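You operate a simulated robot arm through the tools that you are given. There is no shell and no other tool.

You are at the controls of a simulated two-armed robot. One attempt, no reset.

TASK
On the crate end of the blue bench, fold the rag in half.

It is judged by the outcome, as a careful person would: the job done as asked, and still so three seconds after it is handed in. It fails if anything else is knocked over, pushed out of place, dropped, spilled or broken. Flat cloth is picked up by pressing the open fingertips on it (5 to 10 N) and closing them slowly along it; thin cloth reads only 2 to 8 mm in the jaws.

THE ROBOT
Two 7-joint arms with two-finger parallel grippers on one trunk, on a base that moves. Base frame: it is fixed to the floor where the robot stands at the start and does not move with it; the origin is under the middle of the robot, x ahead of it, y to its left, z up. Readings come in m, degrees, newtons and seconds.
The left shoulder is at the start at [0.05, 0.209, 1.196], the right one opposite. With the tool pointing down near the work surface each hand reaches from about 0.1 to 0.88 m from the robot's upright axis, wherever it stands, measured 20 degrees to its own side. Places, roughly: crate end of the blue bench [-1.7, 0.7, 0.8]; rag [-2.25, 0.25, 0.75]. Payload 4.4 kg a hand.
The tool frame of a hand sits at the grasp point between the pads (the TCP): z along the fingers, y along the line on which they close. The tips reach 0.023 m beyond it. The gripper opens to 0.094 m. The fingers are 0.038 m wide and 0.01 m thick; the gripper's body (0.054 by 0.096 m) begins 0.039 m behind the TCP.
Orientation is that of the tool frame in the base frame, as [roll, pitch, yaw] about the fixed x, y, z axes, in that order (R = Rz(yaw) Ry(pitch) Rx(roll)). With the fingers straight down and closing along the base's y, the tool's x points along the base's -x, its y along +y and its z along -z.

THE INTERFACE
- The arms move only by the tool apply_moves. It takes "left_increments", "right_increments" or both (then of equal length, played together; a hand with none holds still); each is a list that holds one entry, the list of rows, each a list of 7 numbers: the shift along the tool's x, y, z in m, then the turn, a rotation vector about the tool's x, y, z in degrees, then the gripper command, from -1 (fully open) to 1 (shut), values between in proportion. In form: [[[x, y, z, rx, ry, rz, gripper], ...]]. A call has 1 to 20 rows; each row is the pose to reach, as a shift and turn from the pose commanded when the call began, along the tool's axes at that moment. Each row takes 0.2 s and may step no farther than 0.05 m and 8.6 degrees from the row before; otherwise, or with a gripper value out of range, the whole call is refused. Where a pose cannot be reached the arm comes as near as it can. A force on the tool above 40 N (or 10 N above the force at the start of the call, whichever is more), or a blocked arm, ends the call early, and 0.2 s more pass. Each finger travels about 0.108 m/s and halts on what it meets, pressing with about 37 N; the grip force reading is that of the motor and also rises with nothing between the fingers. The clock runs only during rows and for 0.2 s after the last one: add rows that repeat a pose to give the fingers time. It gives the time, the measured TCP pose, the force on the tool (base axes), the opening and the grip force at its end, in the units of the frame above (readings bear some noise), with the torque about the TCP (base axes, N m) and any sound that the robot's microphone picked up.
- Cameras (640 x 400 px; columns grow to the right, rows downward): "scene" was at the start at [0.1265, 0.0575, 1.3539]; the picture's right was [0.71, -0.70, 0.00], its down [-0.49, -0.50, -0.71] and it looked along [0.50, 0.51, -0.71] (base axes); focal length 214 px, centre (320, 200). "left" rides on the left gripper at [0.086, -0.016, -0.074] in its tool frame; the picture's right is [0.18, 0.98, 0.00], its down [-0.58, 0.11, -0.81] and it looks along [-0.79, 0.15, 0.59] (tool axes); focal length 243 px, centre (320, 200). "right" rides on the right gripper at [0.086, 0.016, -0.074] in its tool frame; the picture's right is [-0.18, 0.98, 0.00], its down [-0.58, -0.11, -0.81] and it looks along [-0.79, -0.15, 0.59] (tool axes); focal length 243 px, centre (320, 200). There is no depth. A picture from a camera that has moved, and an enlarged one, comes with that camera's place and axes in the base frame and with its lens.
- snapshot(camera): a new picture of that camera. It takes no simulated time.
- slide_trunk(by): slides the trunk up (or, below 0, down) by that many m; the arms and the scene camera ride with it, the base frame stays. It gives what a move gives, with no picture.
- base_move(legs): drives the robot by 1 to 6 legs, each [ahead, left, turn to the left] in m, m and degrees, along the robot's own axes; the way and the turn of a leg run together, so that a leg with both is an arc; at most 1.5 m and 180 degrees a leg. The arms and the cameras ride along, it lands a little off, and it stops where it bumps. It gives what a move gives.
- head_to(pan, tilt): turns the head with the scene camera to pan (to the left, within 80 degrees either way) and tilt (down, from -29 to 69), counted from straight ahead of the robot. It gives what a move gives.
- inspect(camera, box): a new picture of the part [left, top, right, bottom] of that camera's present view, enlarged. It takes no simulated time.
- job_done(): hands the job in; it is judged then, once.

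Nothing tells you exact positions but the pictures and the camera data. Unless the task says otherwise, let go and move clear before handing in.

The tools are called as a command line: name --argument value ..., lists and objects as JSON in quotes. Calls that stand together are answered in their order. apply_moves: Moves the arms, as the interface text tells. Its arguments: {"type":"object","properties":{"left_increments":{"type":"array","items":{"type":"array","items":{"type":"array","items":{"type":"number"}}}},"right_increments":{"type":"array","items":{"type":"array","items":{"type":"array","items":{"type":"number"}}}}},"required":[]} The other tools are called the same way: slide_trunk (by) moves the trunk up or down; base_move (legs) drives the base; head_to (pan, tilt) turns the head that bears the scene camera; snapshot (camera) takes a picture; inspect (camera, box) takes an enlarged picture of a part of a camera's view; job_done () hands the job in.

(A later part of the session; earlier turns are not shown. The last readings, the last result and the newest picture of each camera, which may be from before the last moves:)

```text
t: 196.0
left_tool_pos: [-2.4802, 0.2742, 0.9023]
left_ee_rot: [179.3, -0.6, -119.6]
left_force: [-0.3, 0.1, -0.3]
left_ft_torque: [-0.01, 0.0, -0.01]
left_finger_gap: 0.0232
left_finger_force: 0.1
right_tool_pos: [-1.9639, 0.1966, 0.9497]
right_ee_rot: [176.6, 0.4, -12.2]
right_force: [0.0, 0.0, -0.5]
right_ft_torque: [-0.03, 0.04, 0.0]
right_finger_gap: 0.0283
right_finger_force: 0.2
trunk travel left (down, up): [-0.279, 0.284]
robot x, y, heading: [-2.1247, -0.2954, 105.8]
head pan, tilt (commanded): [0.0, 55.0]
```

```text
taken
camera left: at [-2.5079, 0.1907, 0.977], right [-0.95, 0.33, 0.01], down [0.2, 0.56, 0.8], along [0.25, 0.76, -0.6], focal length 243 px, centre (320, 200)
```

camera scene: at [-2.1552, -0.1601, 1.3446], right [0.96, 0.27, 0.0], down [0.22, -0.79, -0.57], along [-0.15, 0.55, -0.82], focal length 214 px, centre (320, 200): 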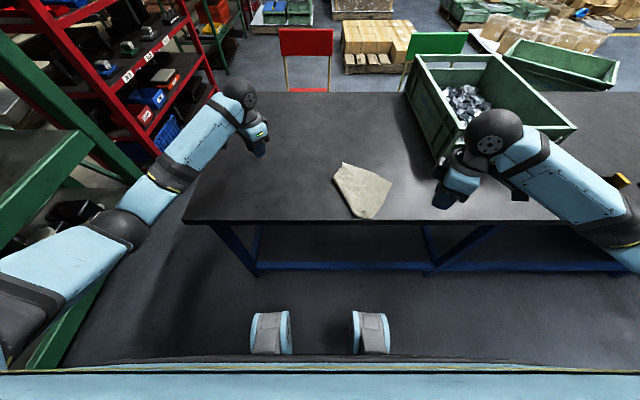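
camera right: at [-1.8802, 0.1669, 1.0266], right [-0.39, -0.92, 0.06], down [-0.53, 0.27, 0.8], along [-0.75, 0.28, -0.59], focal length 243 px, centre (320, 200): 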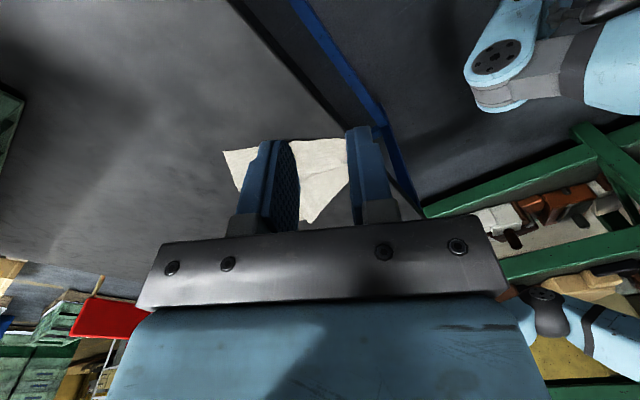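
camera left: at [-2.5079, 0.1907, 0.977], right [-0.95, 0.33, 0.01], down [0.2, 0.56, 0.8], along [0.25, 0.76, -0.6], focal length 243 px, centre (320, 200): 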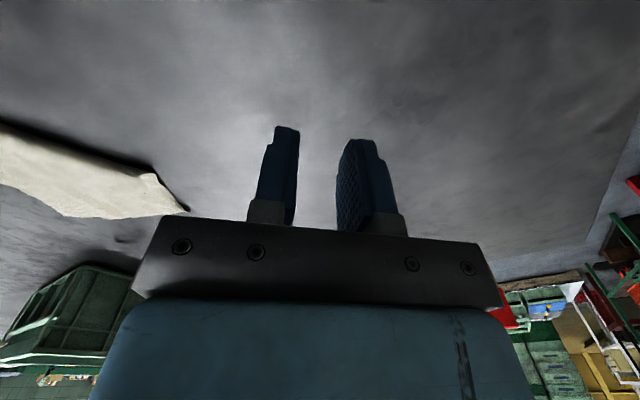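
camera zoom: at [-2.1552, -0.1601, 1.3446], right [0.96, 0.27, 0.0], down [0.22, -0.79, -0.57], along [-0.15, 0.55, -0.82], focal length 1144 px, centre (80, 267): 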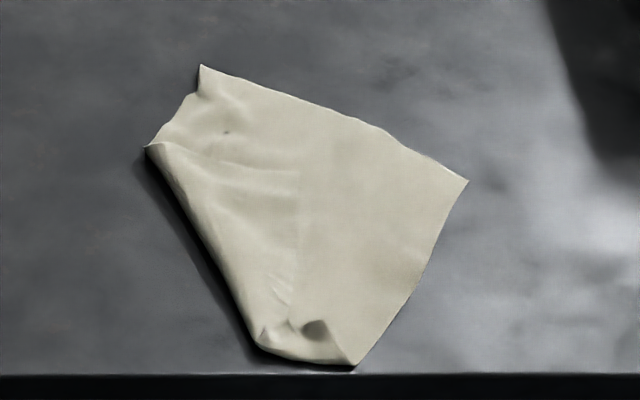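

Now I can read the sheet: corners A(-2.230, 0.415), B(-2.041, 0.361) and C at the bench edge (-2.092, 0.202), with only the fourth corner tucked under on the left. I'll pinch edge A–B near both corners with both hands and lift it, so the sheet hangs fully open. First the left hand goes over A, turning its fingers to close across the edge.

apply_moves --left_increments '[[[-0.02, -0.015, 0, 0, 0, 6, 0.5], [-0.04, -0.03, 0, 0, 0, 12, 0.5], [-0.06, -0.045, 0, 0, 0, 18, 0.55], [-0.08, -0.06, 0, 0, 0, 24, 0.55], [-0.1, -0.075, 0, 0, 0, 30, 0.55], [-0.125, -0.09, 0, 0, 0, 36, 0.55], [-0.15, -0.105, 0, 0, 0, 42, 0.55], [-0.175, -0.12, 0, 0, 0, 48, 0.55], [-0.2, -0.14, 0, 0, 0, 54, 0.55], [-0.225, -0.16, 0, 0, 0, 60, 0.55], [-0.2445, -0.1794, 0.01, 0, 0, 66, 0.55], [-0.2445, -0.1794, 0.02, 0, 0, 70, 0.55], [-0.2445, -0.1794, 0.02, 0, 0, 70, 0.55]]]'

snapshot --camera "scene"

snapshot --camera "left"

```text
t: 198.8
left_tool_pos: [-2.2039, 0.3972, 0.8768]
left_ee_rot: [-179.7, -0.8, 170.3]
left_force: [0.5, 0.2, 0.1]
left_ft_torque: [0.0, -0.01, 0.01]
left_finger_gap: 0.0213
left_finger_force: 0.2
right_tool_pos: [-1.9656, 0.1952, 0.9508]
right_ee_rot: [176.6, 0.2, -12.2]
right_force: [-0.4, 0.4, 0.1]
right_ft_torque: [0.03, 0.0, 0.02]
right_finger_gap: 0.0281
right_finger_force: 0.0
trunk travel left (down, up): [-0.279, 0.284]
robot x, y, heading: [-2.1191, -0.2947, 105.6]
head pan, tilt (commanded): [0.0, 55.0]
```

```text
taken
camera scene: at [-2.1555, -0.1596, 1.3445], right [0.96, 0.27, 0.0], down [0.22, -0.79, -0.57], along [-0.15, 0.55, -0.82], focal length 214 px, centre (320, 200)
```

scene: 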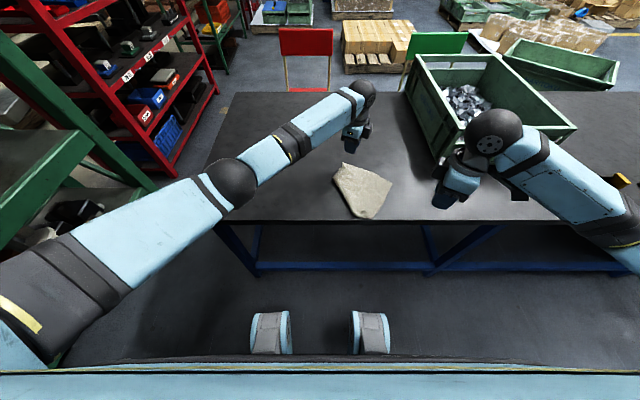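

```text
taken
camera left: at [-2.2909, 0.3961, 0.9526], right [-0.02, 1.0, 0.0], down [0.6, 0.01, 0.8], along [0.8, 0.01, -0.6], focal length 243 px, centre (320, 200)
```

left: 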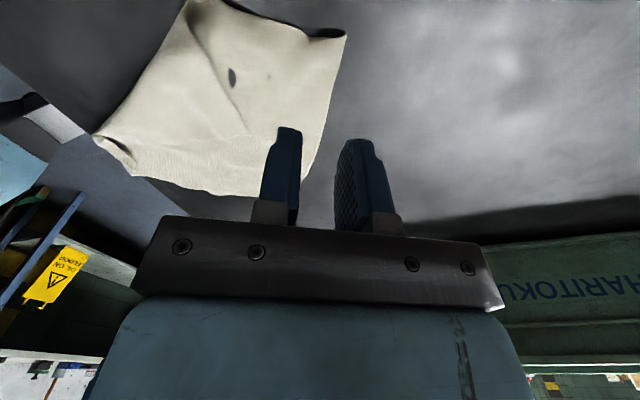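

The left hand reached the orientation I need and hovers right over the edge near A. Now I'll bring the right hand over the edge near B.

apply_moves --right_increments '[[[-0.02, -0.0204, 0.0, 0.5, 0, 0.7, 0.45], [-0.04, -0.0408, 0.0, 1, 0, 1.3, 0.55], [-0.06, -0.0612, 0.0, 1.5, 0, 2, 0.55], [-0.08, -0.0816, 0.01, 2, 0, 2.7, 0.55], [-0.1, -0.102, 0.02, 2.5, 0, 3.3, 0.55], [-0.12, -0.122, 0.04, 3, 0, 4, 0.55], [-0.1388, -0.1427, 0.0616, 3, 0, 4, 0.55], [-0.1388, -0.1427, 0.0616, 3, 0, 4, 0.55]]]'

snapshot --camera "right"

inspect --camera "scene" --box '[300, 80, 440, 225]'

```text
t: 200.6
left_tool_pos: [-2.2039, 0.3981, 0.8783]
left_ee_rot: [-179.7, -0.8, 170.3]
left_force: [0.3, -0.6, -0.2]
left_ft_torque: [0.0, 0.02, 0.0]
left_finger_gap: 0.0214
left_finger_force: 0.0
right_tool_pos: [-2.0702, 0.3598, 0.8792]
right_ee_rot: [179.5, 0.2, -16.2]
right_force: [0.8, -0.2, 1.0]
right_ft_torque: [0.01, -0.01, 0.04]
right_finger_gap: 0.0214
right_finger_force: 0.0
trunk travel left (down, up): [-0.279, 0.284]
robot x, y, heading: [-2.1207, -0.2942, 105.9]
head pan, tilt (commanded): [0.0, 55.0]
```

```text
taken
camera right: at [-1.9901, 0.3225, 0.9554], right [-0.45, -0.89, 0.01], down [-0.52, 0.27, 0.81], along [-0.72, 0.36, -0.59], focal length 243 px, centre (320, 200)
```

right: 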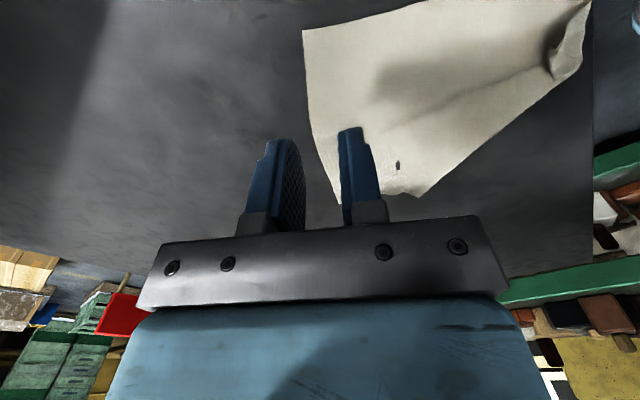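

```text
2.76 times, centred on (370, 152) of scene
camera zoom: at [-2.1556, -0.16, 1.3446], right [0.96, 0.27, 0.0], down [0.22, -0.79, -0.57], along [-0.15, 0.55, -0.82], focal length 592 px, centre (182, 331)
```

zoom: 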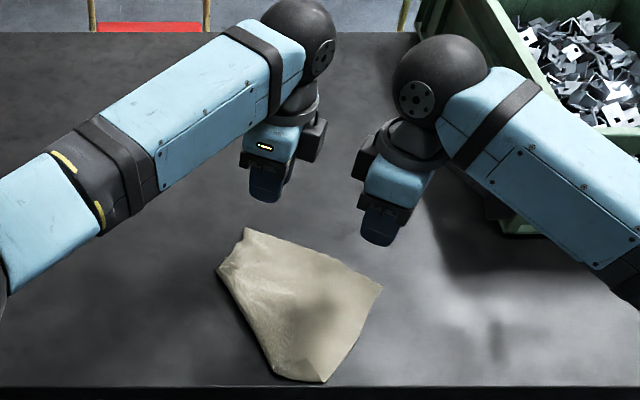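

Both hands are aligned over edge A–B near its corners. I'll lower both to just above the cloth, then to contact.

apply_moves --left_increments '[[[0, 0.001, 0.025, 0, 0, 0, 0.55], [0, 0.001, 0.05, 0, 0, 0, 0.55], [0, 0.001, 0.068, 0, 0, 0, 0.55], [0, 0.001, 0.076, 0, 0, 0, 0.55], [0, 0.001, 0.08, 0, 0, 0, 0.55], [0, 0.001, 0.0815, 0, 0, 0, 0.55], [0, 0.001, 0.0825, 0, 0, 0, 0.55], [0, 0.001, 0.0825, 0, 0, 0, 0.55]]]' --right_increments '[[[0, -0.002, 0.025, 0, 0, 0, 0.55], [0, -0.002, 0.05, 0, 0, 0, 0.55], [0, -0.002, 0.068, 0, 0, 0, 0.55], [0, -0.002, 0.076, 0, 0, 0, 0.55], [0, -0.002, 0.08, 0, 0, 0, 0.55], [0, -0.002, 0.0815, 0, 0, 0, 0.55], [0, -0.002, 0.0825, 0, 0, 0, 0.55], [0, -0.002, 0.0825, 0, 0, 0, 0.55]]]'

inspect --camera "left" --box '[120, 0, 480, 225]'

inspect --camera "right" --box '[180, 0, 540, 225]'

```text
t: 202.4
left_tool_pos: [-2.2057, 0.3991, 0.7947]
left_ee_rot: [-179.5, -0.8, 170.5]
left_force: [0.0, -0.2, -1.4]
left_ft_torque: [-0.01, 0.01, 0.0]
left_finger_gap: 0.0211
left_finger_force: 0.0
right_tool_pos: [-2.07, 0.3625, 0.7982]
right_ee_rot: [179.6, 0.3, -16.3]
right_force: [0.4, -0.4, 0.0]
right_ft_torque: [0.03, -0.01, -0.01]
right_finger_gap: 0.0213
right_finger_force: 0.0
trunk travel left (down, up): [-0.279, 0.284]
robot x, y, heading: [-2.1204, -0.2966, 105.5]
head pan, tilt (commanded): [0.0, 55.0]
```

```text
1.78 times, centred on (300, 112) of left
camera zoom: at [-2.2928, 0.3972, 0.8703], right [-0.02, 1.0, 0.0], down [0.6, 0.01, 0.8], along [0.8, 0.01, -0.6], focal length 431 px, centre (356, 356)
```

zoom: 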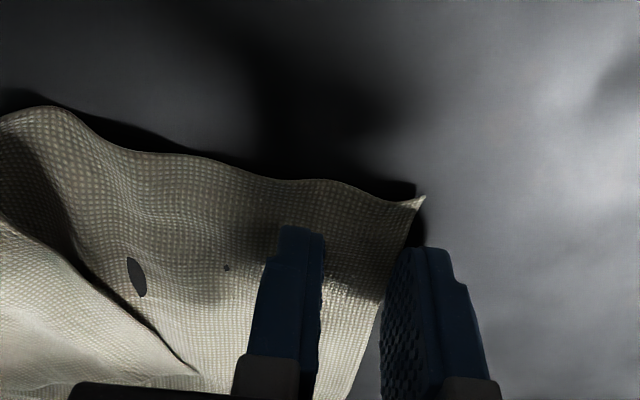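

```text
1.78 times, centred on (360, 112) of right
camera zoom: at [-1.9899, 0.3239, 0.8734], right [-0.45, -0.89, 0.01], down [-0.52, 0.27, 0.81], along [-0.72, 0.36, -0.59], focal length 431 px, centre (249, 356)
```

zoom: 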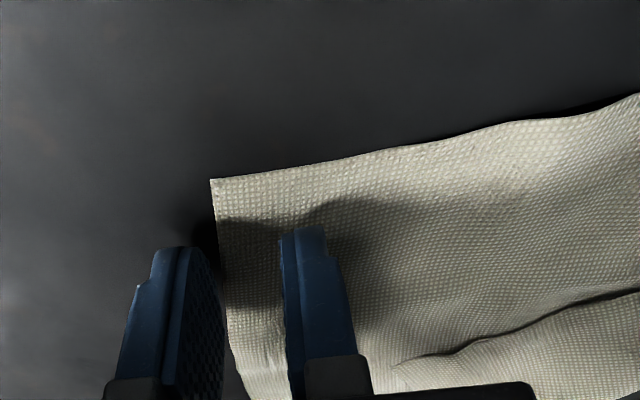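

The edge lies between the fingers on both sides, with the outer fingers just beyond it. Lowering the last millimetres to contact.

apply_moves --left_increments '[[[0, 0, 0.0006, 0, 0, 0, 0.55], [0, 0, 0.0012, 0, 0, 0, 0.55], [0, 0, 0.0016, 0, 0, 0, 0.55], [0, 0, 0.0018, 0, 0, 0, 0.55]]]' --right_increments '[[[0, 0, 0.002, 0, 0, 0, 0.55], [0, 0, 0.003, 0, 0, 0, 0.55], [0, 0, 0.0035, 0, 0, 0, 0.55], [0, 0, 0.004, 0, 0, 0, 0.55]]]'

```text
t: 203.4
left_tool_pos: [-2.205, 0.3982, 0.7939]
left_ee_rot: [-179.7, -0.8, 170.5]
left_force: [-0.8, -0.2, 5.3]
left_ft_torque: [0.03, -0.1, 0.02]
left_finger_gap: 0.0212
left_finger_force: 0.1
right_tool_pos: [-2.0689, 0.3619, 0.7953]
right_ee_rot: [179.6, 0.2, -16.2]
right_force: [-0.3, 1.1, 0.6]
right_ft_torque: [0.03, -0.02, -0.02]
right_finger_gap: 0.0213
right_finger_force: 0.1
trunk travel left (down, up): [-0.279, 0.284]
robot x, y, heading: [-2.1213, -0.2935, 105.4]
head pan, tilt (commanded): [0.0, 55.0]
```

apply_moves --left_increments '[[[0, 0, 0.0003, 0, 0, 0, 0.55], [0, 0, 0.0006, 0, 0, 0, 0.55], [0, 0, 0.0008, 0, 0, 0, 0.55]]]' --right_increments '[[[0, 0, 0.0008, 0, 0, 0, 0.55], [0, 0, 0.0014, 0, 0, 0, 0.55], [0, 0, 0.0018, 0, 0, 0, 0.55]]]'

```text
t: 204.2
left_tool_pos: [-2.2058, 0.399, 0.794]
left_ee_rot: [-179.8, -0.7, 170.3]
left_force: [-1.2, 1.3, 7.6]
left_ft_torque: [0.08, -0.11, 0.0]
left_finger_gap: 0.0215
left_finger_force: 0.1
right_tool_pos: [-2.0697, 0.3612, 0.7947]
right_ee_rot: [179.7, 0.4, -16.2]
right_force: [-0.4, 0.4, 6.9]
right_ft_torque: [-0.09, -0.05, -0.01]
right_finger_gap: 0.0211
right_finger_force: 0.0
trunk travel left (down, up): [-0.279, 0.284]
robot x, y, heading: [-2.1201, -0.2935, 105.8]
head pan, tilt (commanded): [0.0, 55.0]
```

About 7 N on each side. I'll add a touch more pressure and close both grippers slowly together, watching the result midway.

apply_moves --left_increments '[[[0, 0, 0.0006, 0, 0, 0, 0.55], [0, 0, 0.0006, 0, 0, 0, 0.58], [0, 0, 0.0006, 0, 0, 0, 0.61], [0, 0, 0.0006, 0, 0, 0, 0.64], [0, 0, 0.0006, 0, 0, 0, 0.67], [0, 0, 0.0006, 0, 0, 0, 0.7], [0, 0, 0.0006, 0, 0, 0, 0.73], [0, 0, 0.0006, 0, 0, 0, 0.76], [0, 0, 0.0006, 0, 0, 0, 0.79], [0, 0, 0.0006, 0, 0, 0, 0.82]]]' --right_increments '[[[0, 0, 0.0006, 0, 0, 0, 0.55], [0, 0, 0.0006, 0, 0, 0, 0.58], [0, 0, 0.0006, 0, 0, 0, 0.61], [0, 0, 0.0006, 0, 0, 0, 0.64], [0, 0, 0.0006, 0, 0, 0, 0.67], [0, 0, 0.0006, 0, 0, 0, 0.7], [0, 0, 0.0006, 0, 0, 0, 0.73], [0, 0, 0.0006, 0, 0, 0, 0.76], [0, 0, 0.0006, 0, 0, 0, 0.79], [0, 0, 0.0006, 0, 0, 0, 0.82]]]'

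inspect --camera "left" --box '[120, 0, 480, 225]'

inspect --camera "right" --box '[180, 0, 540, 225]'

```text
t: 206.4
left_tool_pos: [-2.2042, 0.3969, 0.794]
left_ee_rot: [-179.9, -0.8, 170.4]
left_force: [-0.4, -0.2, 19.0]
left_ft_torque: [-0.06, -0.27, 0.01]
left_finger_gap: 0.0077
left_finger_force: 0.1
right_tool_pos: [-2.0692, 0.3608, 0.7948]
right_ee_rot: [179.8, 0.4, -16.2]
right_force: [0.0, 0.4, 12.3]
right_ft_torque: [-0.14, -0.12, -0.02]
right_finger_gap: 0.0088
right_finger_force: 0.5
trunk travel left (down, up): [-0.279, 0.284]
robot x, y, heading: [-2.1205, -0.2923, 105.5]
head pan, tilt (commanded): [0.0, 55.0]
```

```text
1.78 times, centred on (300, 112) of left
camera zoom: at [-2.2922, 0.3952, 0.8693], right [-0.02, 1.0, 0.0], down [0.6, 0.01, 0.8], along [0.8, 0.01, -0.6], focal length 431 px, centre (356, 356)
```

zoom: 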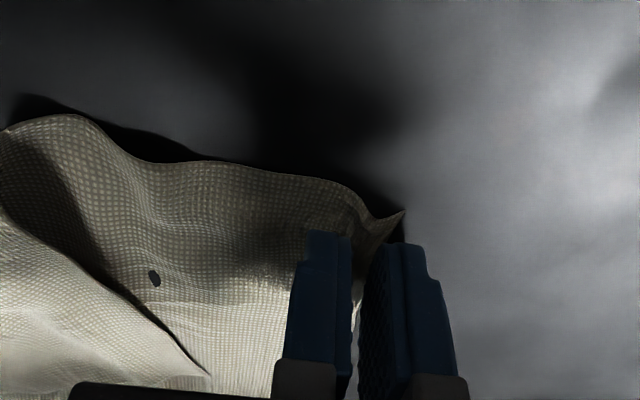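

```text
1.78 times, centred on (360, 112) of right
camera zoom: at [-1.9899, 0.3222, 0.8694], right [-0.45, -0.89, 0.0], down [-0.52, 0.27, 0.81], along [-0.72, 0.36, -0.59], focal length 431 px, centre (249, 356)
```

zoom: 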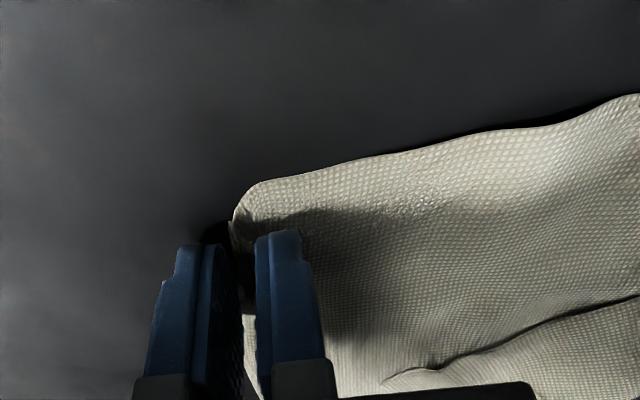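

Both edges are buckling up between the fingers. I'll finish closing and lift 4 cm.

apply_moves --left_increments '[[[0, 0, 0, 0, 0, 0, 0.85], [0, 0, 0, 0, 0, 0, 0.88], [0, 0, 0, 0, 0, 0, 0.91], [0, 0, 0, 0, 0, 0, 0.94], [0, 0, 0, 0, 0, 0, 0.97], [0, 0, 0, 0, 0, 0, 1], [0, 0, 0, 0, 0, 0, 1], [0, 0, 0, 0, 0, 0, 1], [0, 0, -0.012, 0, 0, 0, 1], [0, 0, -0.025, 0, 0, 0, 1], [0, 0, -0.04, 0, 0, 0, 1], [0, 0, -0.04, 0, 0, 0, 1]]]' --right_increments '[[[0, 0, 0, 0, 0, 0, 0.85], [0, 0, 0, 0, 0, 0, 0.88], [0, 0, 0, 0, 0, 0, 0.91], [0, 0, 0, 0, 0, 0, 0.94], [0, 0, 0, 0, 0, 0, 0.97], [0, 0, 0, 0, 0, 0, 1], [0, 0, 0, 0, 0, 0, 1], [0, 0, 0, 0, 0, 0, 1], [0, 0, -0.012, 0, 0, 0, 1], [0, 0, -0.025, 0, 0, 0, 1], [0, 0, -0.04, 0, 0, 0, 1], [0, 0, -0.04, 0, 0, 0, 1]]]'

inspect --camera "left" --box '[120, 0, 480, 225]'

inspect --camera "right" --box '[180, 0, 540, 225]'

inspect --camera "scene" --box '[300, 80, 440, 225]'

```text
t: 209.0
left_tool_pos: [-2.2049, 0.3984, 0.832]
left_ee_rot: [-179.7, -0.8, 170.4]
left_force: [-0.1, -1.2, -0.9]
left_ft_torque: [0.0, 0.01, 0.01]
left_finger_gap: 0.001
left_finger_force: 36.9
right_tool_pos: [-2.068, 0.3634, 0.8311]
right_ee_rot: [179.6, 0.2, -16.2]
right_force: [-0.3, -0.1, 0.1]
right_ft_torque: [0.02, 0.0, 0.04]
right_finger_gap: 0.0018
right_finger_force: 36.7
trunk travel left (down, up): [-0.279, 0.284]
robot x, y, heading: [-2.1206, -0.2916, 105.4]
head pan, tilt (commanded): [0.0, 55.0]
```

```text
1.78 times, centred on (300, 112) of left
camera zoom: at [-2.2914, 0.3971, 0.9068], right [-0.02, 1.0, 0.0], down [0.6, 0.01, 0.8], along [0.8, 0.01, -0.6], focal length 431 px, centre (356, 356)
```

zoom: 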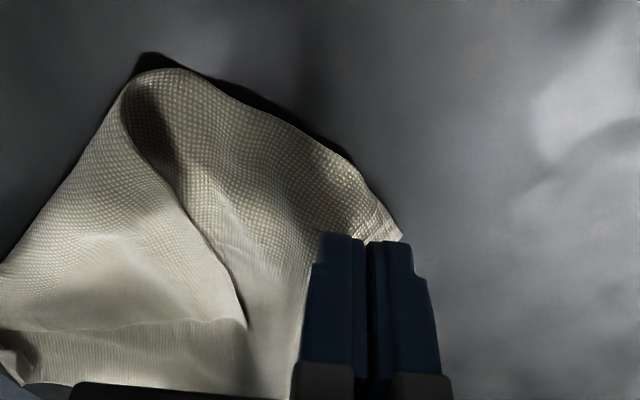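

```text
1.78 times, centred on (360, 112) of right
camera zoom: at [-1.9892, 0.325, 0.9071], right [-0.45, -0.89, 0.01], down [-0.52, 0.27, 0.81], along [-0.72, 0.36, -0.59], focal length 431 px, centre (249, 356)
```

zoom: 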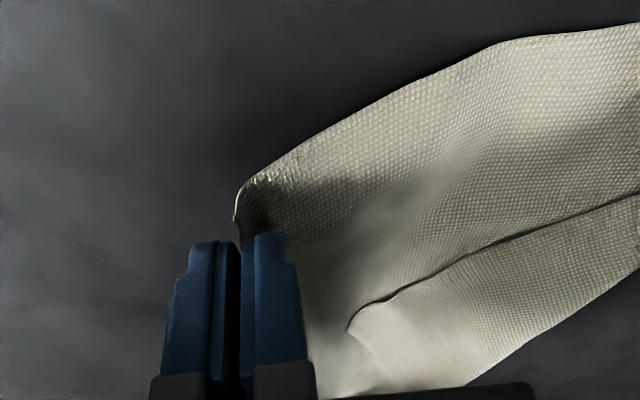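

```text
2.76 times, centred on (370, 152) of scene
camera zoom: at [-2.1559, -0.1595, 1.3445], right [0.96, 0.27, 0.0], down [0.22, -0.79, -0.57], along [-0.15, 0.55, -0.82], focal length 592 px, centre (182, 331)
```

zoom: 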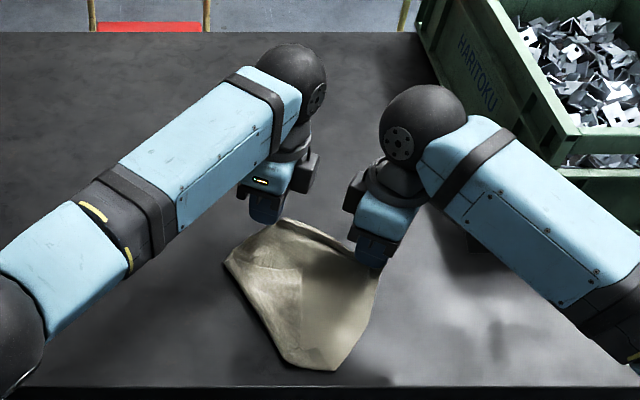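

Both hands hold edge A–B. I'll raise the trunk 0.2 m so the sheet hangs free from that edge and the tucked corner drops out.

slide_trunk --by 0.2

snapshot --camera "scene"

inspect --camera "scene" --box '[290, 80, 430, 225]'

snapshot --camera "left"

snapshot --camera "right"

```text
t: 211.2
left_tool_pos: [-2.204, 0.3988, 1.0311]
left_ee_rot: [-179.6, -0.8, 170.4]
left_force: [0.3, -0.2, -0.6]
left_ft_torque: [-0.02, 0.01, -0.01]
left_finger_gap: 0.0008
left_finger_force: 36.3
right_tool_pos: [-2.0688, 0.363, 1.0317]
right_ee_rot: [179.7, 0.2, -16.2]
right_force: [0.4, 0.2, -0.5]
right_ft_torque: [-0.02, -0.02, 0.05]
right_finger_gap: 0.0017
right_finger_force: 36.7
trunk travel left (down, up): [-0.479, 0.084]
robot x, y, heading: [-2.1183, -0.2931, 105.3]
head pan, tilt (commanded): [0.0, 55.0]
```

```text
taken
camera scene: at [-2.1559, -0.1594, 1.5444], right [0.96, 0.27, 0.0], down [0.22, -0.79, -0.57], along [-0.15, 0.55, -0.82], focal length 214 px, centre (320, 200)
```

scene: 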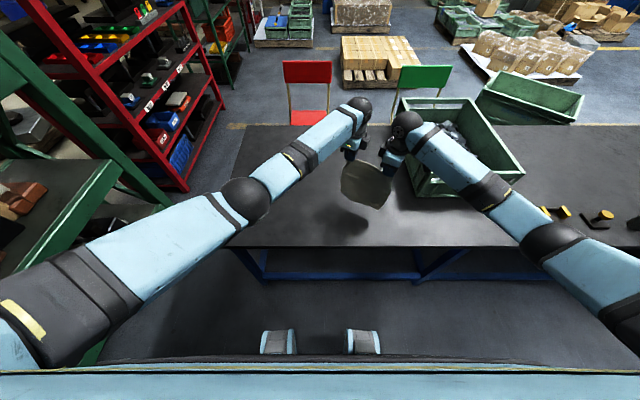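

```text
2.76 times, centred on (360, 152) of scene
camera zoom: at [-2.1559, -0.1594, 1.5444], right [0.96, 0.27, 0.0], down [0.22, -0.79, -0.57], along [-0.15, 0.55, -0.82], focal length 592 px, centre (210, 331)
```

zoom: 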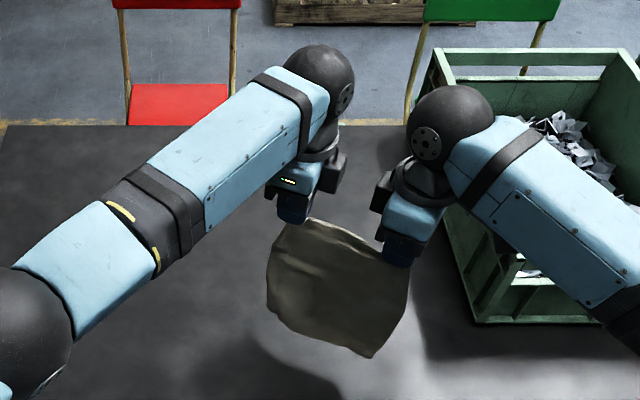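

```text
taken
camera left: at [-2.2911, 0.3972, 1.1068], right [-0.02, 1.0, 0.0], down [0.6, 0.01, 0.8], along [0.8, 0.01, -0.6], focal length 243 px, centre (320, 200)
```

left: 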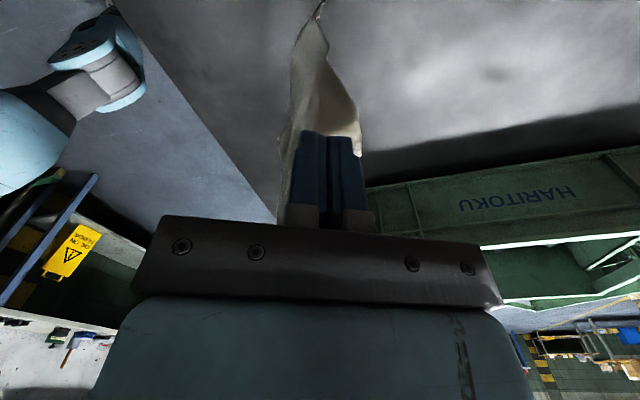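

```text
taken
camera right: at [-1.9893, 0.3251, 1.1069], right [-0.45, -0.89, 0.01], down [-0.52, 0.27, 0.81], along [-0.72, 0.36, -0.59], focal length 243 px, centre (320, 200)
```

right: 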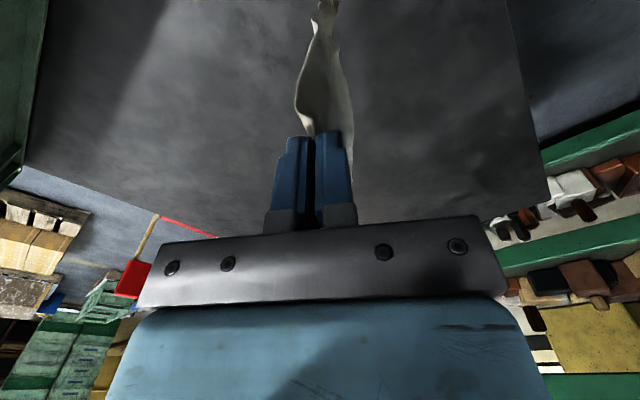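

Excellent: the rag now hangs as a flat curtain from edge A–B between my hands, with its bottom edge just above the bench. I'll lower it until the bottom edge touches and then move diagonally forward and down so its lower half is laid on the bench.

apply_moves --left_increments '[[[0, 0, 0.012, 0, 0, 0, 1], [0, 0, 0.024, 0, 0, 0, 1], [0, 0, 0.035, 0, 0, 0, 1], [0, 0, 0.035, 0, 0, 0, 1], [-0.0009, 0.01, 0.045, 0, 0, 0, 1], [-0.0018, 0.0199, 0.055, 0, 0, 0, 1], [-0.0027, 0.0299, 0.065, 0, 0, 0, 1], [-0.0036, 0.0398, 0.075, 0, 0, 0, 1], [-0.0045, 0.0498, 0.085, 0, 0, 0, 1], [-0.0055, 0.0598, 0.095, 0, 0, 0, 1], [-0.0064, 0.0697, 0.105, 0, 0, 0, 1], [-0.0073, 0.0797, 0.115, 0, 0, 0, 1], [-0.0073, 0.0797, 0.115, 0, 0, 0, 1]]]' --right_increments '[[[0, 0, 0.012, 0, 0, 0, 1], [0, 0, 0.024, 0, 0, 0, 1], [0, 0, 0.035, 0, 0, 0, 1], [0, 0, 0.035, 0, 0, 0, 1], [-0.0002, -0.01, 0.045, 0, 0, 0, 1], [-0.0005, -0.02, 0.055, 0, 0, 0, 1], [-0.0007, -0.03, 0.065, 0, 0, 0, 1], [-0.001, -0.04, 0.075, 0, 0, 0, 1], [-0.0012, -0.05, 0.085, 0, 0, 0, 1], [-0.0014, -0.06, 0.095, 0, 0, 0, 1], [-0.0017, -0.07, 0.105, 0, 0, 0, 1], [-0.0019, -0.08, 0.115, 0, 0, 0, 1], [-0.0019, -0.08, 0.115, 0, 0, 0, 1]]]'

snapshot --camera "scene"

inspect --camera "scene" --box '[290, 80, 430, 225]'

snapshot --camera "left"

snapshot --camera "right"

```text
t: 213.9
left_tool_pos: [-2.2086, 0.4183, 0.9555]
left_ee_rot: [-179.8, -0.4, 170.3]
left_force: [17.2, 4.8, -4.8]
left_ft_torque: [0.12, -0.23, 0.14]
left_finger_gap: 0.0006
left_finger_force: 37.1
left hand out of reach, approached as far as the arm can: row 7, 8, 9, 10, 11, 12, 13
right_tool_pos: [-2.0599, 0.4372, 0.9198]
right_ee_rot: [179.5, 1.0, -15.7]
right_force: [-17.2, -4.8, 6.4]
right_ft_torque: [-0.08, 0.5, 0.24]
right_finger_gap: 0.002
right_finger_force: 37.3
trunk travel left (down, up): [-0.479, 0.084]
robot x, y, heading: [-2.1197, -0.293, 105.9]
head pan, tilt (commanded): [0.0, 55.0]
stopped in row 13 (left hand): the force on the tool passed its limit at 42 N (the readings are from after the stop); the commanded pose is now the measured one
```

```text
taken
camera scene: at [-2.1563, -0.1595, 1.5445], right [0.96, 0.27, 0.0], down [0.22, -0.79, -0.57], along [-0.15, 0.55, -0.82], focal length 214 px, centre (320, 200)
```

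scene: 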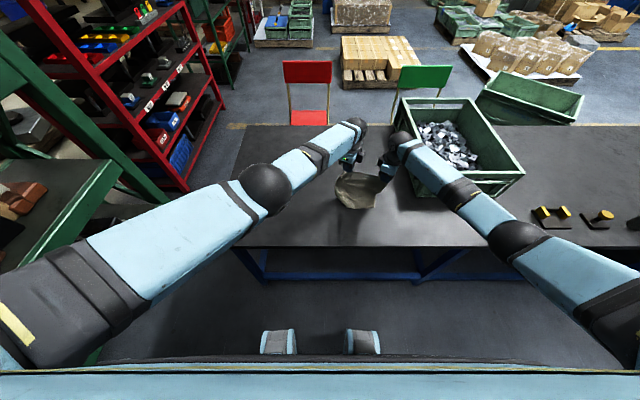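

```text
2.76 times, centred on (360, 152) of scene
camera zoom: at [-2.1563, -0.1595, 1.5445], right [0.96, 0.27, 0.0], down [0.22, -0.79, -0.57], along [-0.15, 0.55, -0.82], focal length 592 px, centre (210, 331)
```

zoom: 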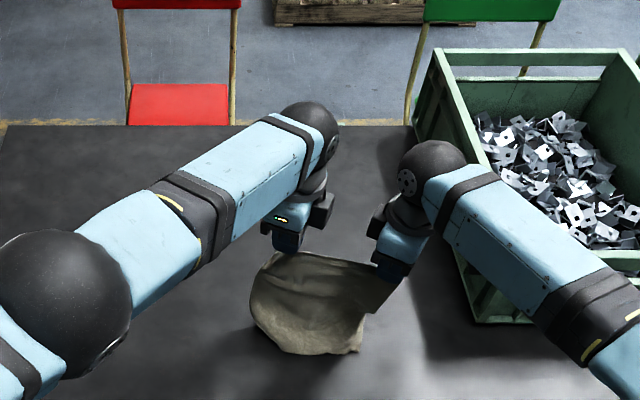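

```text
taken
camera left: at [-2.2955, 0.4163, 1.0296], right [-0.02, 1.0, 0.0], down [0.6, 0.01, 0.8], along [0.8, 0.01, -0.6], focal length 243 px, centre (320, 200)
```

left: 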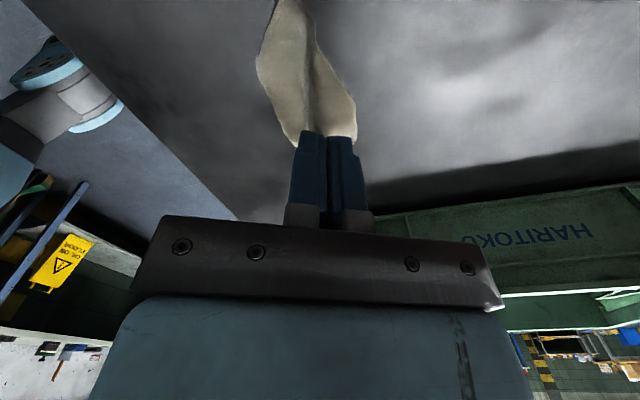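

```text
taken
camera right: at [-1.9777, 0.3999, 0.9936], right [-0.44, -0.9, 0.01], down [-0.51, 0.27, 0.82], along [-0.73, 0.35, -0.58], focal length 243 px, centre (320, 200)
```

right: 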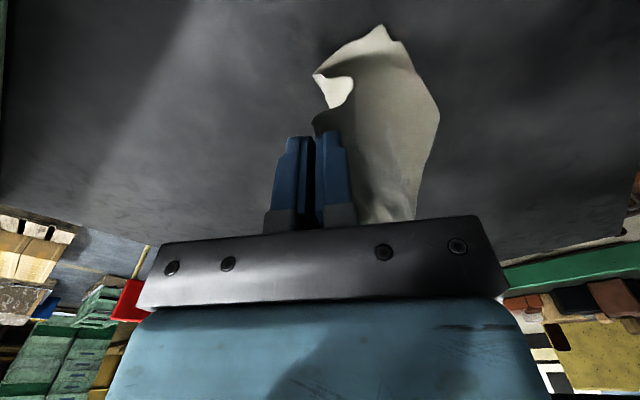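

The left arm ran out of reach across my body and pulled the cloth tight. I'll ease the tension and shift the hanging curtain about 0.1 m to the left, where both arms reach comfortably.

apply_moves --left_increments '[[[0, 0, 0, 0, 0, 0, 1], [0.009, -0.0049, -0.0075, 0, 0, 0, 1], [0.0224, -0.0123, -0.0186, 0, 0, 0, 1], [0.0358, -0.0196, -0.0298, 0, 0, 0, 1], [0.0492, -0.027, -0.041, 0, 0, 0, 1], [0.0627, -0.0343, -0.0522, 0, 0, 0, 1], [0.0761, -0.0417, -0.0633, 0, 0, 0, 1], [0.0895, -0.049, -0.0745, 0, 0, 0, 1], [0.0895, -0.049, -0.0745, 0, 0, 0, 1]]]' --right_increments '[[[-0.018, 0.0229, -0.022, 0, 0, 0, 1], [-0.036, 0.0458, -0.044, 0, 0, 0, 1], [-0.045, 0.0573, -0.055, 0, 0, 0, 1], [-0.0539, 0.0687, -0.066, 0, 0, 0, 1], [-0.0629, 0.0802, -0.077, 0, 0, 0, 1], [-0.0719, 0.0916, -0.088, 0, 0, 0, 1], [-0.0809, 0.1031, -0.099, 0, 0, 0, 1], [-0.0899, 0.1145, -0.11, 0, 0, 0, 1], [-0.0899, 0.1145, -0.11, 0, 0, 0, 1]]]'

snapshot --camera "scene"

inspect --camera "scene" --box '[260, 80, 400, 225]'

snapshot --camera "left"

snapshot --camera "right"

```text
t: 215.9
left_tool_pos: [-2.3028, 0.3835, 1.0295]
left_ee_rot: [-179.7, -0.7, 170.3]
left_force: [-0.4, -0.2, 0.1]
left_ft_torque: [0.0, -0.01, 0.03]
left_finger_gap: 0.0005
left_finger_force: 36.7
right_tool_pos: [-2.1703, 0.3532, 1.0311]
right_ee_rot: [179.5, 0.8, -15.9]
right_force: [1.1, 0.2, -0.1]
right_ft_torque: [-0.03, -0.01, 0.0]
right_finger_gap: 0.0019
right_finger_force: 37.0
trunk travel left (down, up): [-0.479, 0.084]
robot x, y, heading: [-2.1214, -0.2946, 105.4]
head pan, tilt (commanded): [0.0, 55.0]
```

```text
taken
camera scene: at [-2.1551, -0.1592, 1.5445], right [0.96, 0.27, 0.0], down [0.22, -0.79, -0.57], along [-0.15, 0.55, -0.82], focal length 214 px, centre (320, 200)
```

scene: 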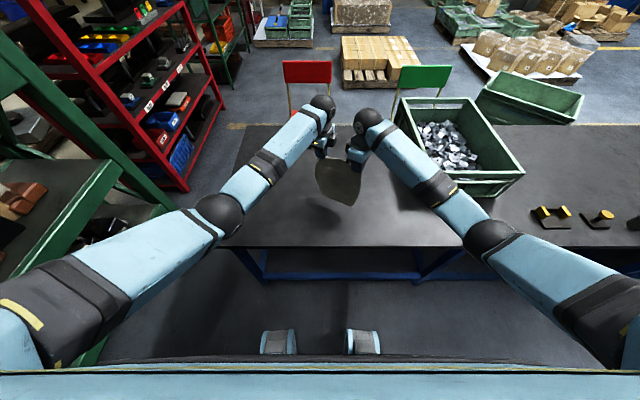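

```text
2.76 times, centred on (330, 152) of scene
camera zoom: at [-2.1551, -0.1592, 1.5445], right [0.96, 0.27, 0.0], down [0.22, -0.79, -0.57], along [-0.15, 0.55, -0.82], focal length 592 px, centre (292, 331)
```

zoom: 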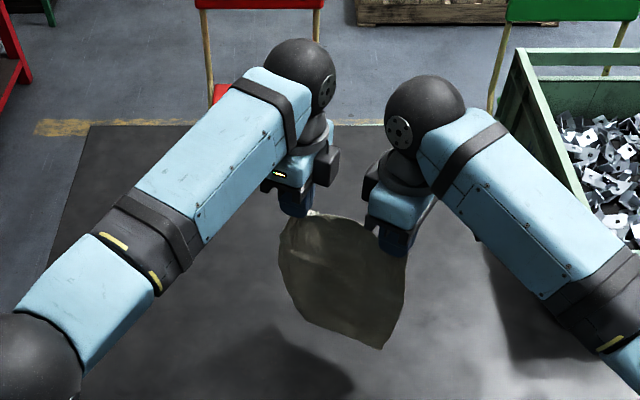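

```text
taken
camera left: at [-2.3911, 0.3832, 1.1051], right [-0.02, 1.0, 0.0], down [0.6, 0.01, 0.8], along [0.8, 0.01, -0.6], focal length 243 px, centre (320, 200)
```

left: 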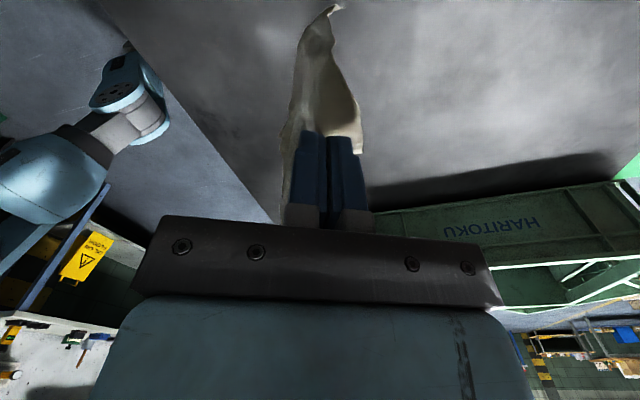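

```text
taken
camera right: at [-2.09, 0.3151, 1.1058], right [-0.45, -0.89, 0.01], down [-0.52, 0.27, 0.81], along [-0.73, 0.36, -0.58], focal length 243 px, centre (320, 200)
```

right: 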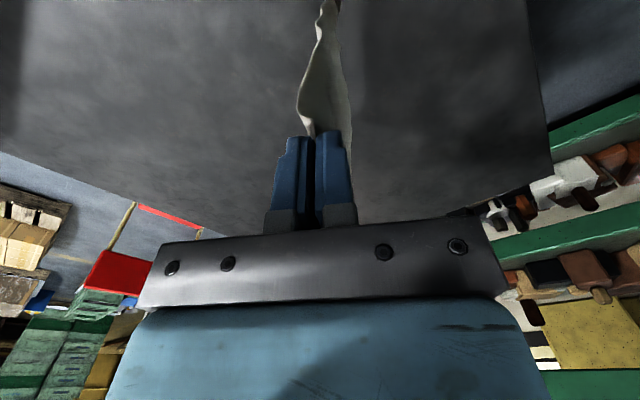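

The curtain hangs well again, with both arms comfortable. I'll now tilt both hands about 32° so the fingers point away from me (the held edge then leans toward me for the final release), pivoting about the wrists.

apply_moves --left_increments '[[[-0.0012, 0.0223, -0.0012, -6.4, 0, 0, 1], [-0.0025, 0.0442, -0.005, -12.8, 0, 0, 1], [-0.0037, 0.0657, -0.0111, -19.2, 0, 0, 1], [-0.0048, 0.0863, -0.0196, -25.6, 0, 0, 1], [-0.0059, 0.1059, -0.0304, -32, 0, 0, 1], [-0.0059, 0.1059, -0.0304, -32, 0, 0, 1]]]' --right_increments '[[[-0.0012, -0.0223, -0.0012, 6.4, 0, 0, 1], [-0.0023, -0.0442, -0.005, 12.8, 0, 0, 1], [-0.0035, -0.0657, -0.0111, 19.2, 0, 0, 1], [-0.0046, -0.0863, -0.0196, 25.6, 0, 0, 1], [-0.0056, -0.1059, -0.0304, 32, 0, 0, 1], [-0.0056, -0.1059, -0.0304, 32, 0, 0, 1]]]'

inspect --camera "scene" --box '[260, 80, 400, 225]'

snapshot --camera "left"

snapshot --camera "right"

```text
t: 217.3
left_tool_pos: [-2.2787, 0.4873, 1.0618]
left_ee_rot: [148.2, -0.5, 170.3]
left_force: [-0.5, 0.7, 0.3]
left_ft_torque: [-0.03, -0.02, 0.02]
left_finger_gap: 0.0004
left_finger_force: 37.0
right_tool_pos: [-2.1486, 0.4563, 1.0608]
right_ee_rot: [-148.4, 0.7, -15.9]
right_force: [-0.3, -0.2, -0.7]
right_ft_torque: [-0.04, 0.01, 0.01]
right_finger_gap: 0.0016
right_finger_force: 37.3
trunk travel left (down, up): [-0.479, 0.084]
robot x, y, heading: [-2.1202, -0.2946, 105.5]
head pan, tilt (commanded): [0.0, 55.0]
```

```text
2.76 times, centred on (330, 152) of scene
camera zoom: at [-2.156, -0.1597, 1.5445], right [0.96, 0.27, 0.0], down [0.22, -0.79, -0.57], along [-0.15, 0.55, -0.82], focal length 592 px, centre (292, 331)
```

zoom: 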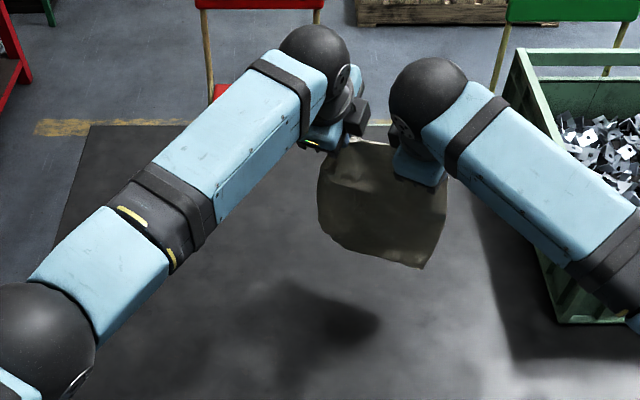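

```text
taken
camera left: at [-2.373, 0.4492, 1.1162], right [-0.04, 0.85, 0.52], down [0.52, -0.43, 0.74], along [0.85, 0.3, -0.43], focal length 243 px, centre (320, 200)
```

left: 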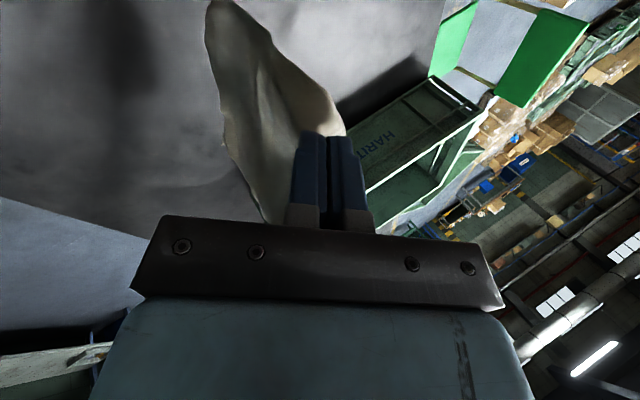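

```text
taken
camera right: at [-2.0773, 0.3828, 1.1163], right [-0.41, -0.75, -0.51], down [-0.64, -0.16, 0.75], along [-0.65, 0.64, -0.42], focal length 243 px, centre (320, 200)
```

right: 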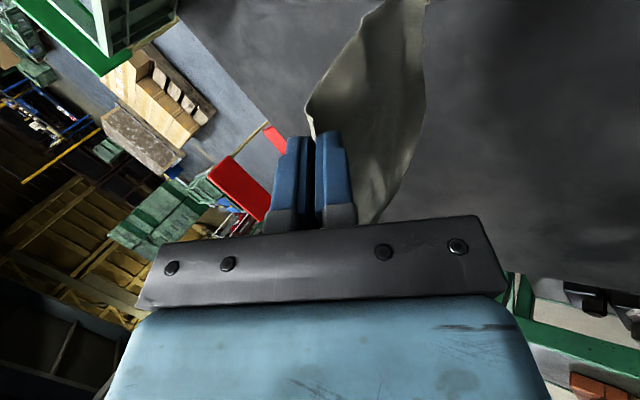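

Tilt done with no strain. Now I'll back the base so the lay-down spot is mid-bench, and lower the trunk until the bottom edge just meets the bench.

base_move --legs '[[-0.0879, 0.0477, 0]]'

slide_trunk --by -0.065

inspect --camera "scene" --box '[270, 80, 410, 225]'

snapshot --camera "right"

snapshot --camera "left"

```text
t: 218.4
left_tool_pos: [-2.2993, 0.3872, 1.0607]
left_ee_rot: [148.3, -0.6, 170.2]
left_force: [-0.7, -0.4, 0.1]
left_ft_torque: [0.0, 0.0, -0.02]
left_finger_gap: 0.0003
left_finger_force: 37.0
right_tool_pos: [-2.1665, 0.3568, 1.0601]
right_ee_rot: [-148.5, 0.7, -16.0]
right_force: [0.2, -0.7, -0.3]
right_ft_torque: [-0.03, 0.01, 0.0]
right_finger_gap: 0.0019
right_finger_force: 36.9
trunk travel left (down, up): [-0.479, 0.084]
robot x, y, heading: [-2.141, -0.3925, 105.6]
head pan, tilt (commanded): [0.0, 55.0]
```

```text
t: 219.5
left_tool_pos: [-2.2989, 0.3866, 0.9972]
left_ee_rot: [148.2, -0.4, 170.2]
left_force: [-1.0, -0.7, -0.6]
left_ft_torque: [-0.02, -0.04, 0.0]
left_finger_gap: 0.0007
left_finger_force: 37.1
right_tool_pos: [-2.166, 0.3558, 0.9961]
right_ee_rot: [-148.6, 0.8, -16.2]
right_force: [0.0, -0.4, 0.0]
right_ft_torque: [-0.02, 0.01, 0.03]
right_finger_gap: 0.0015
right_finger_force: 36.7
trunk travel left (down, up): [-0.414, 0.149]
robot x, y, heading: [-2.1427, -0.3948, 105.2]
head pan, tilt (commanded): [0.0, 55.0]
```

```text
2.76 times, centred on (340, 152) of scene
camera zoom: at [-2.1763, -0.2596, 1.4796], right [0.96, 0.27, 0.0], down [0.22, -0.79, -0.57], along [-0.15, 0.55, -0.82], focal length 592 px, centre (265, 331)
```

zoom: 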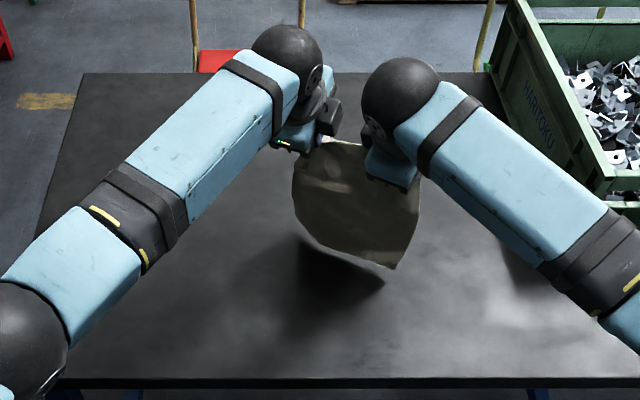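

```text
taken
camera right: at [-2.0962, 0.2828, 1.0515], right [-0.41, -0.75, -0.51], down [-0.64, -0.16, 0.75], along [-0.65, 0.64, -0.42], focal length 243 px, centre (320, 200)
```

right: 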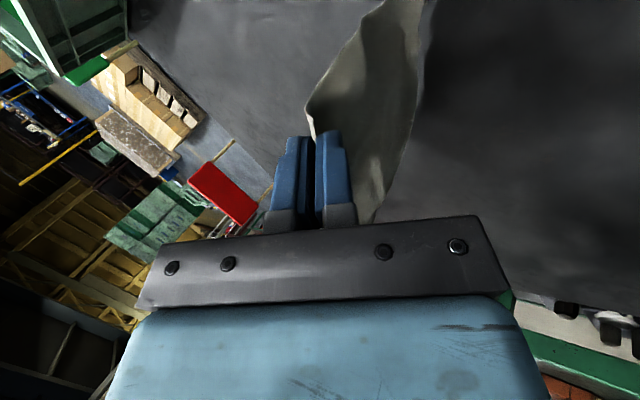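

```text
taken
camera left: at [-2.3922, 0.3497, 1.0513], right [-0.03, 0.85, 0.52], down [0.52, -0.43, 0.74], along [0.85, 0.3, -0.43], focal length 243 px, centre (320, 200)
```

left: 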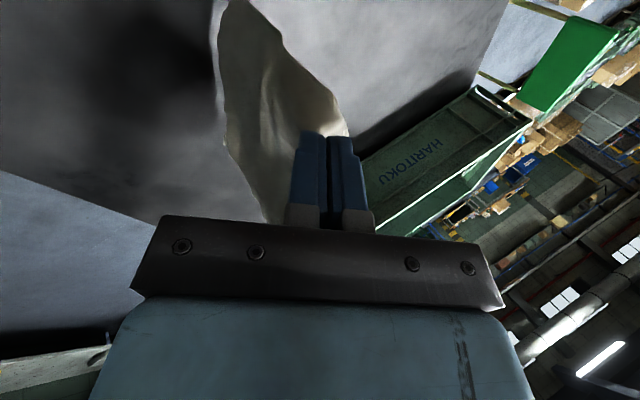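

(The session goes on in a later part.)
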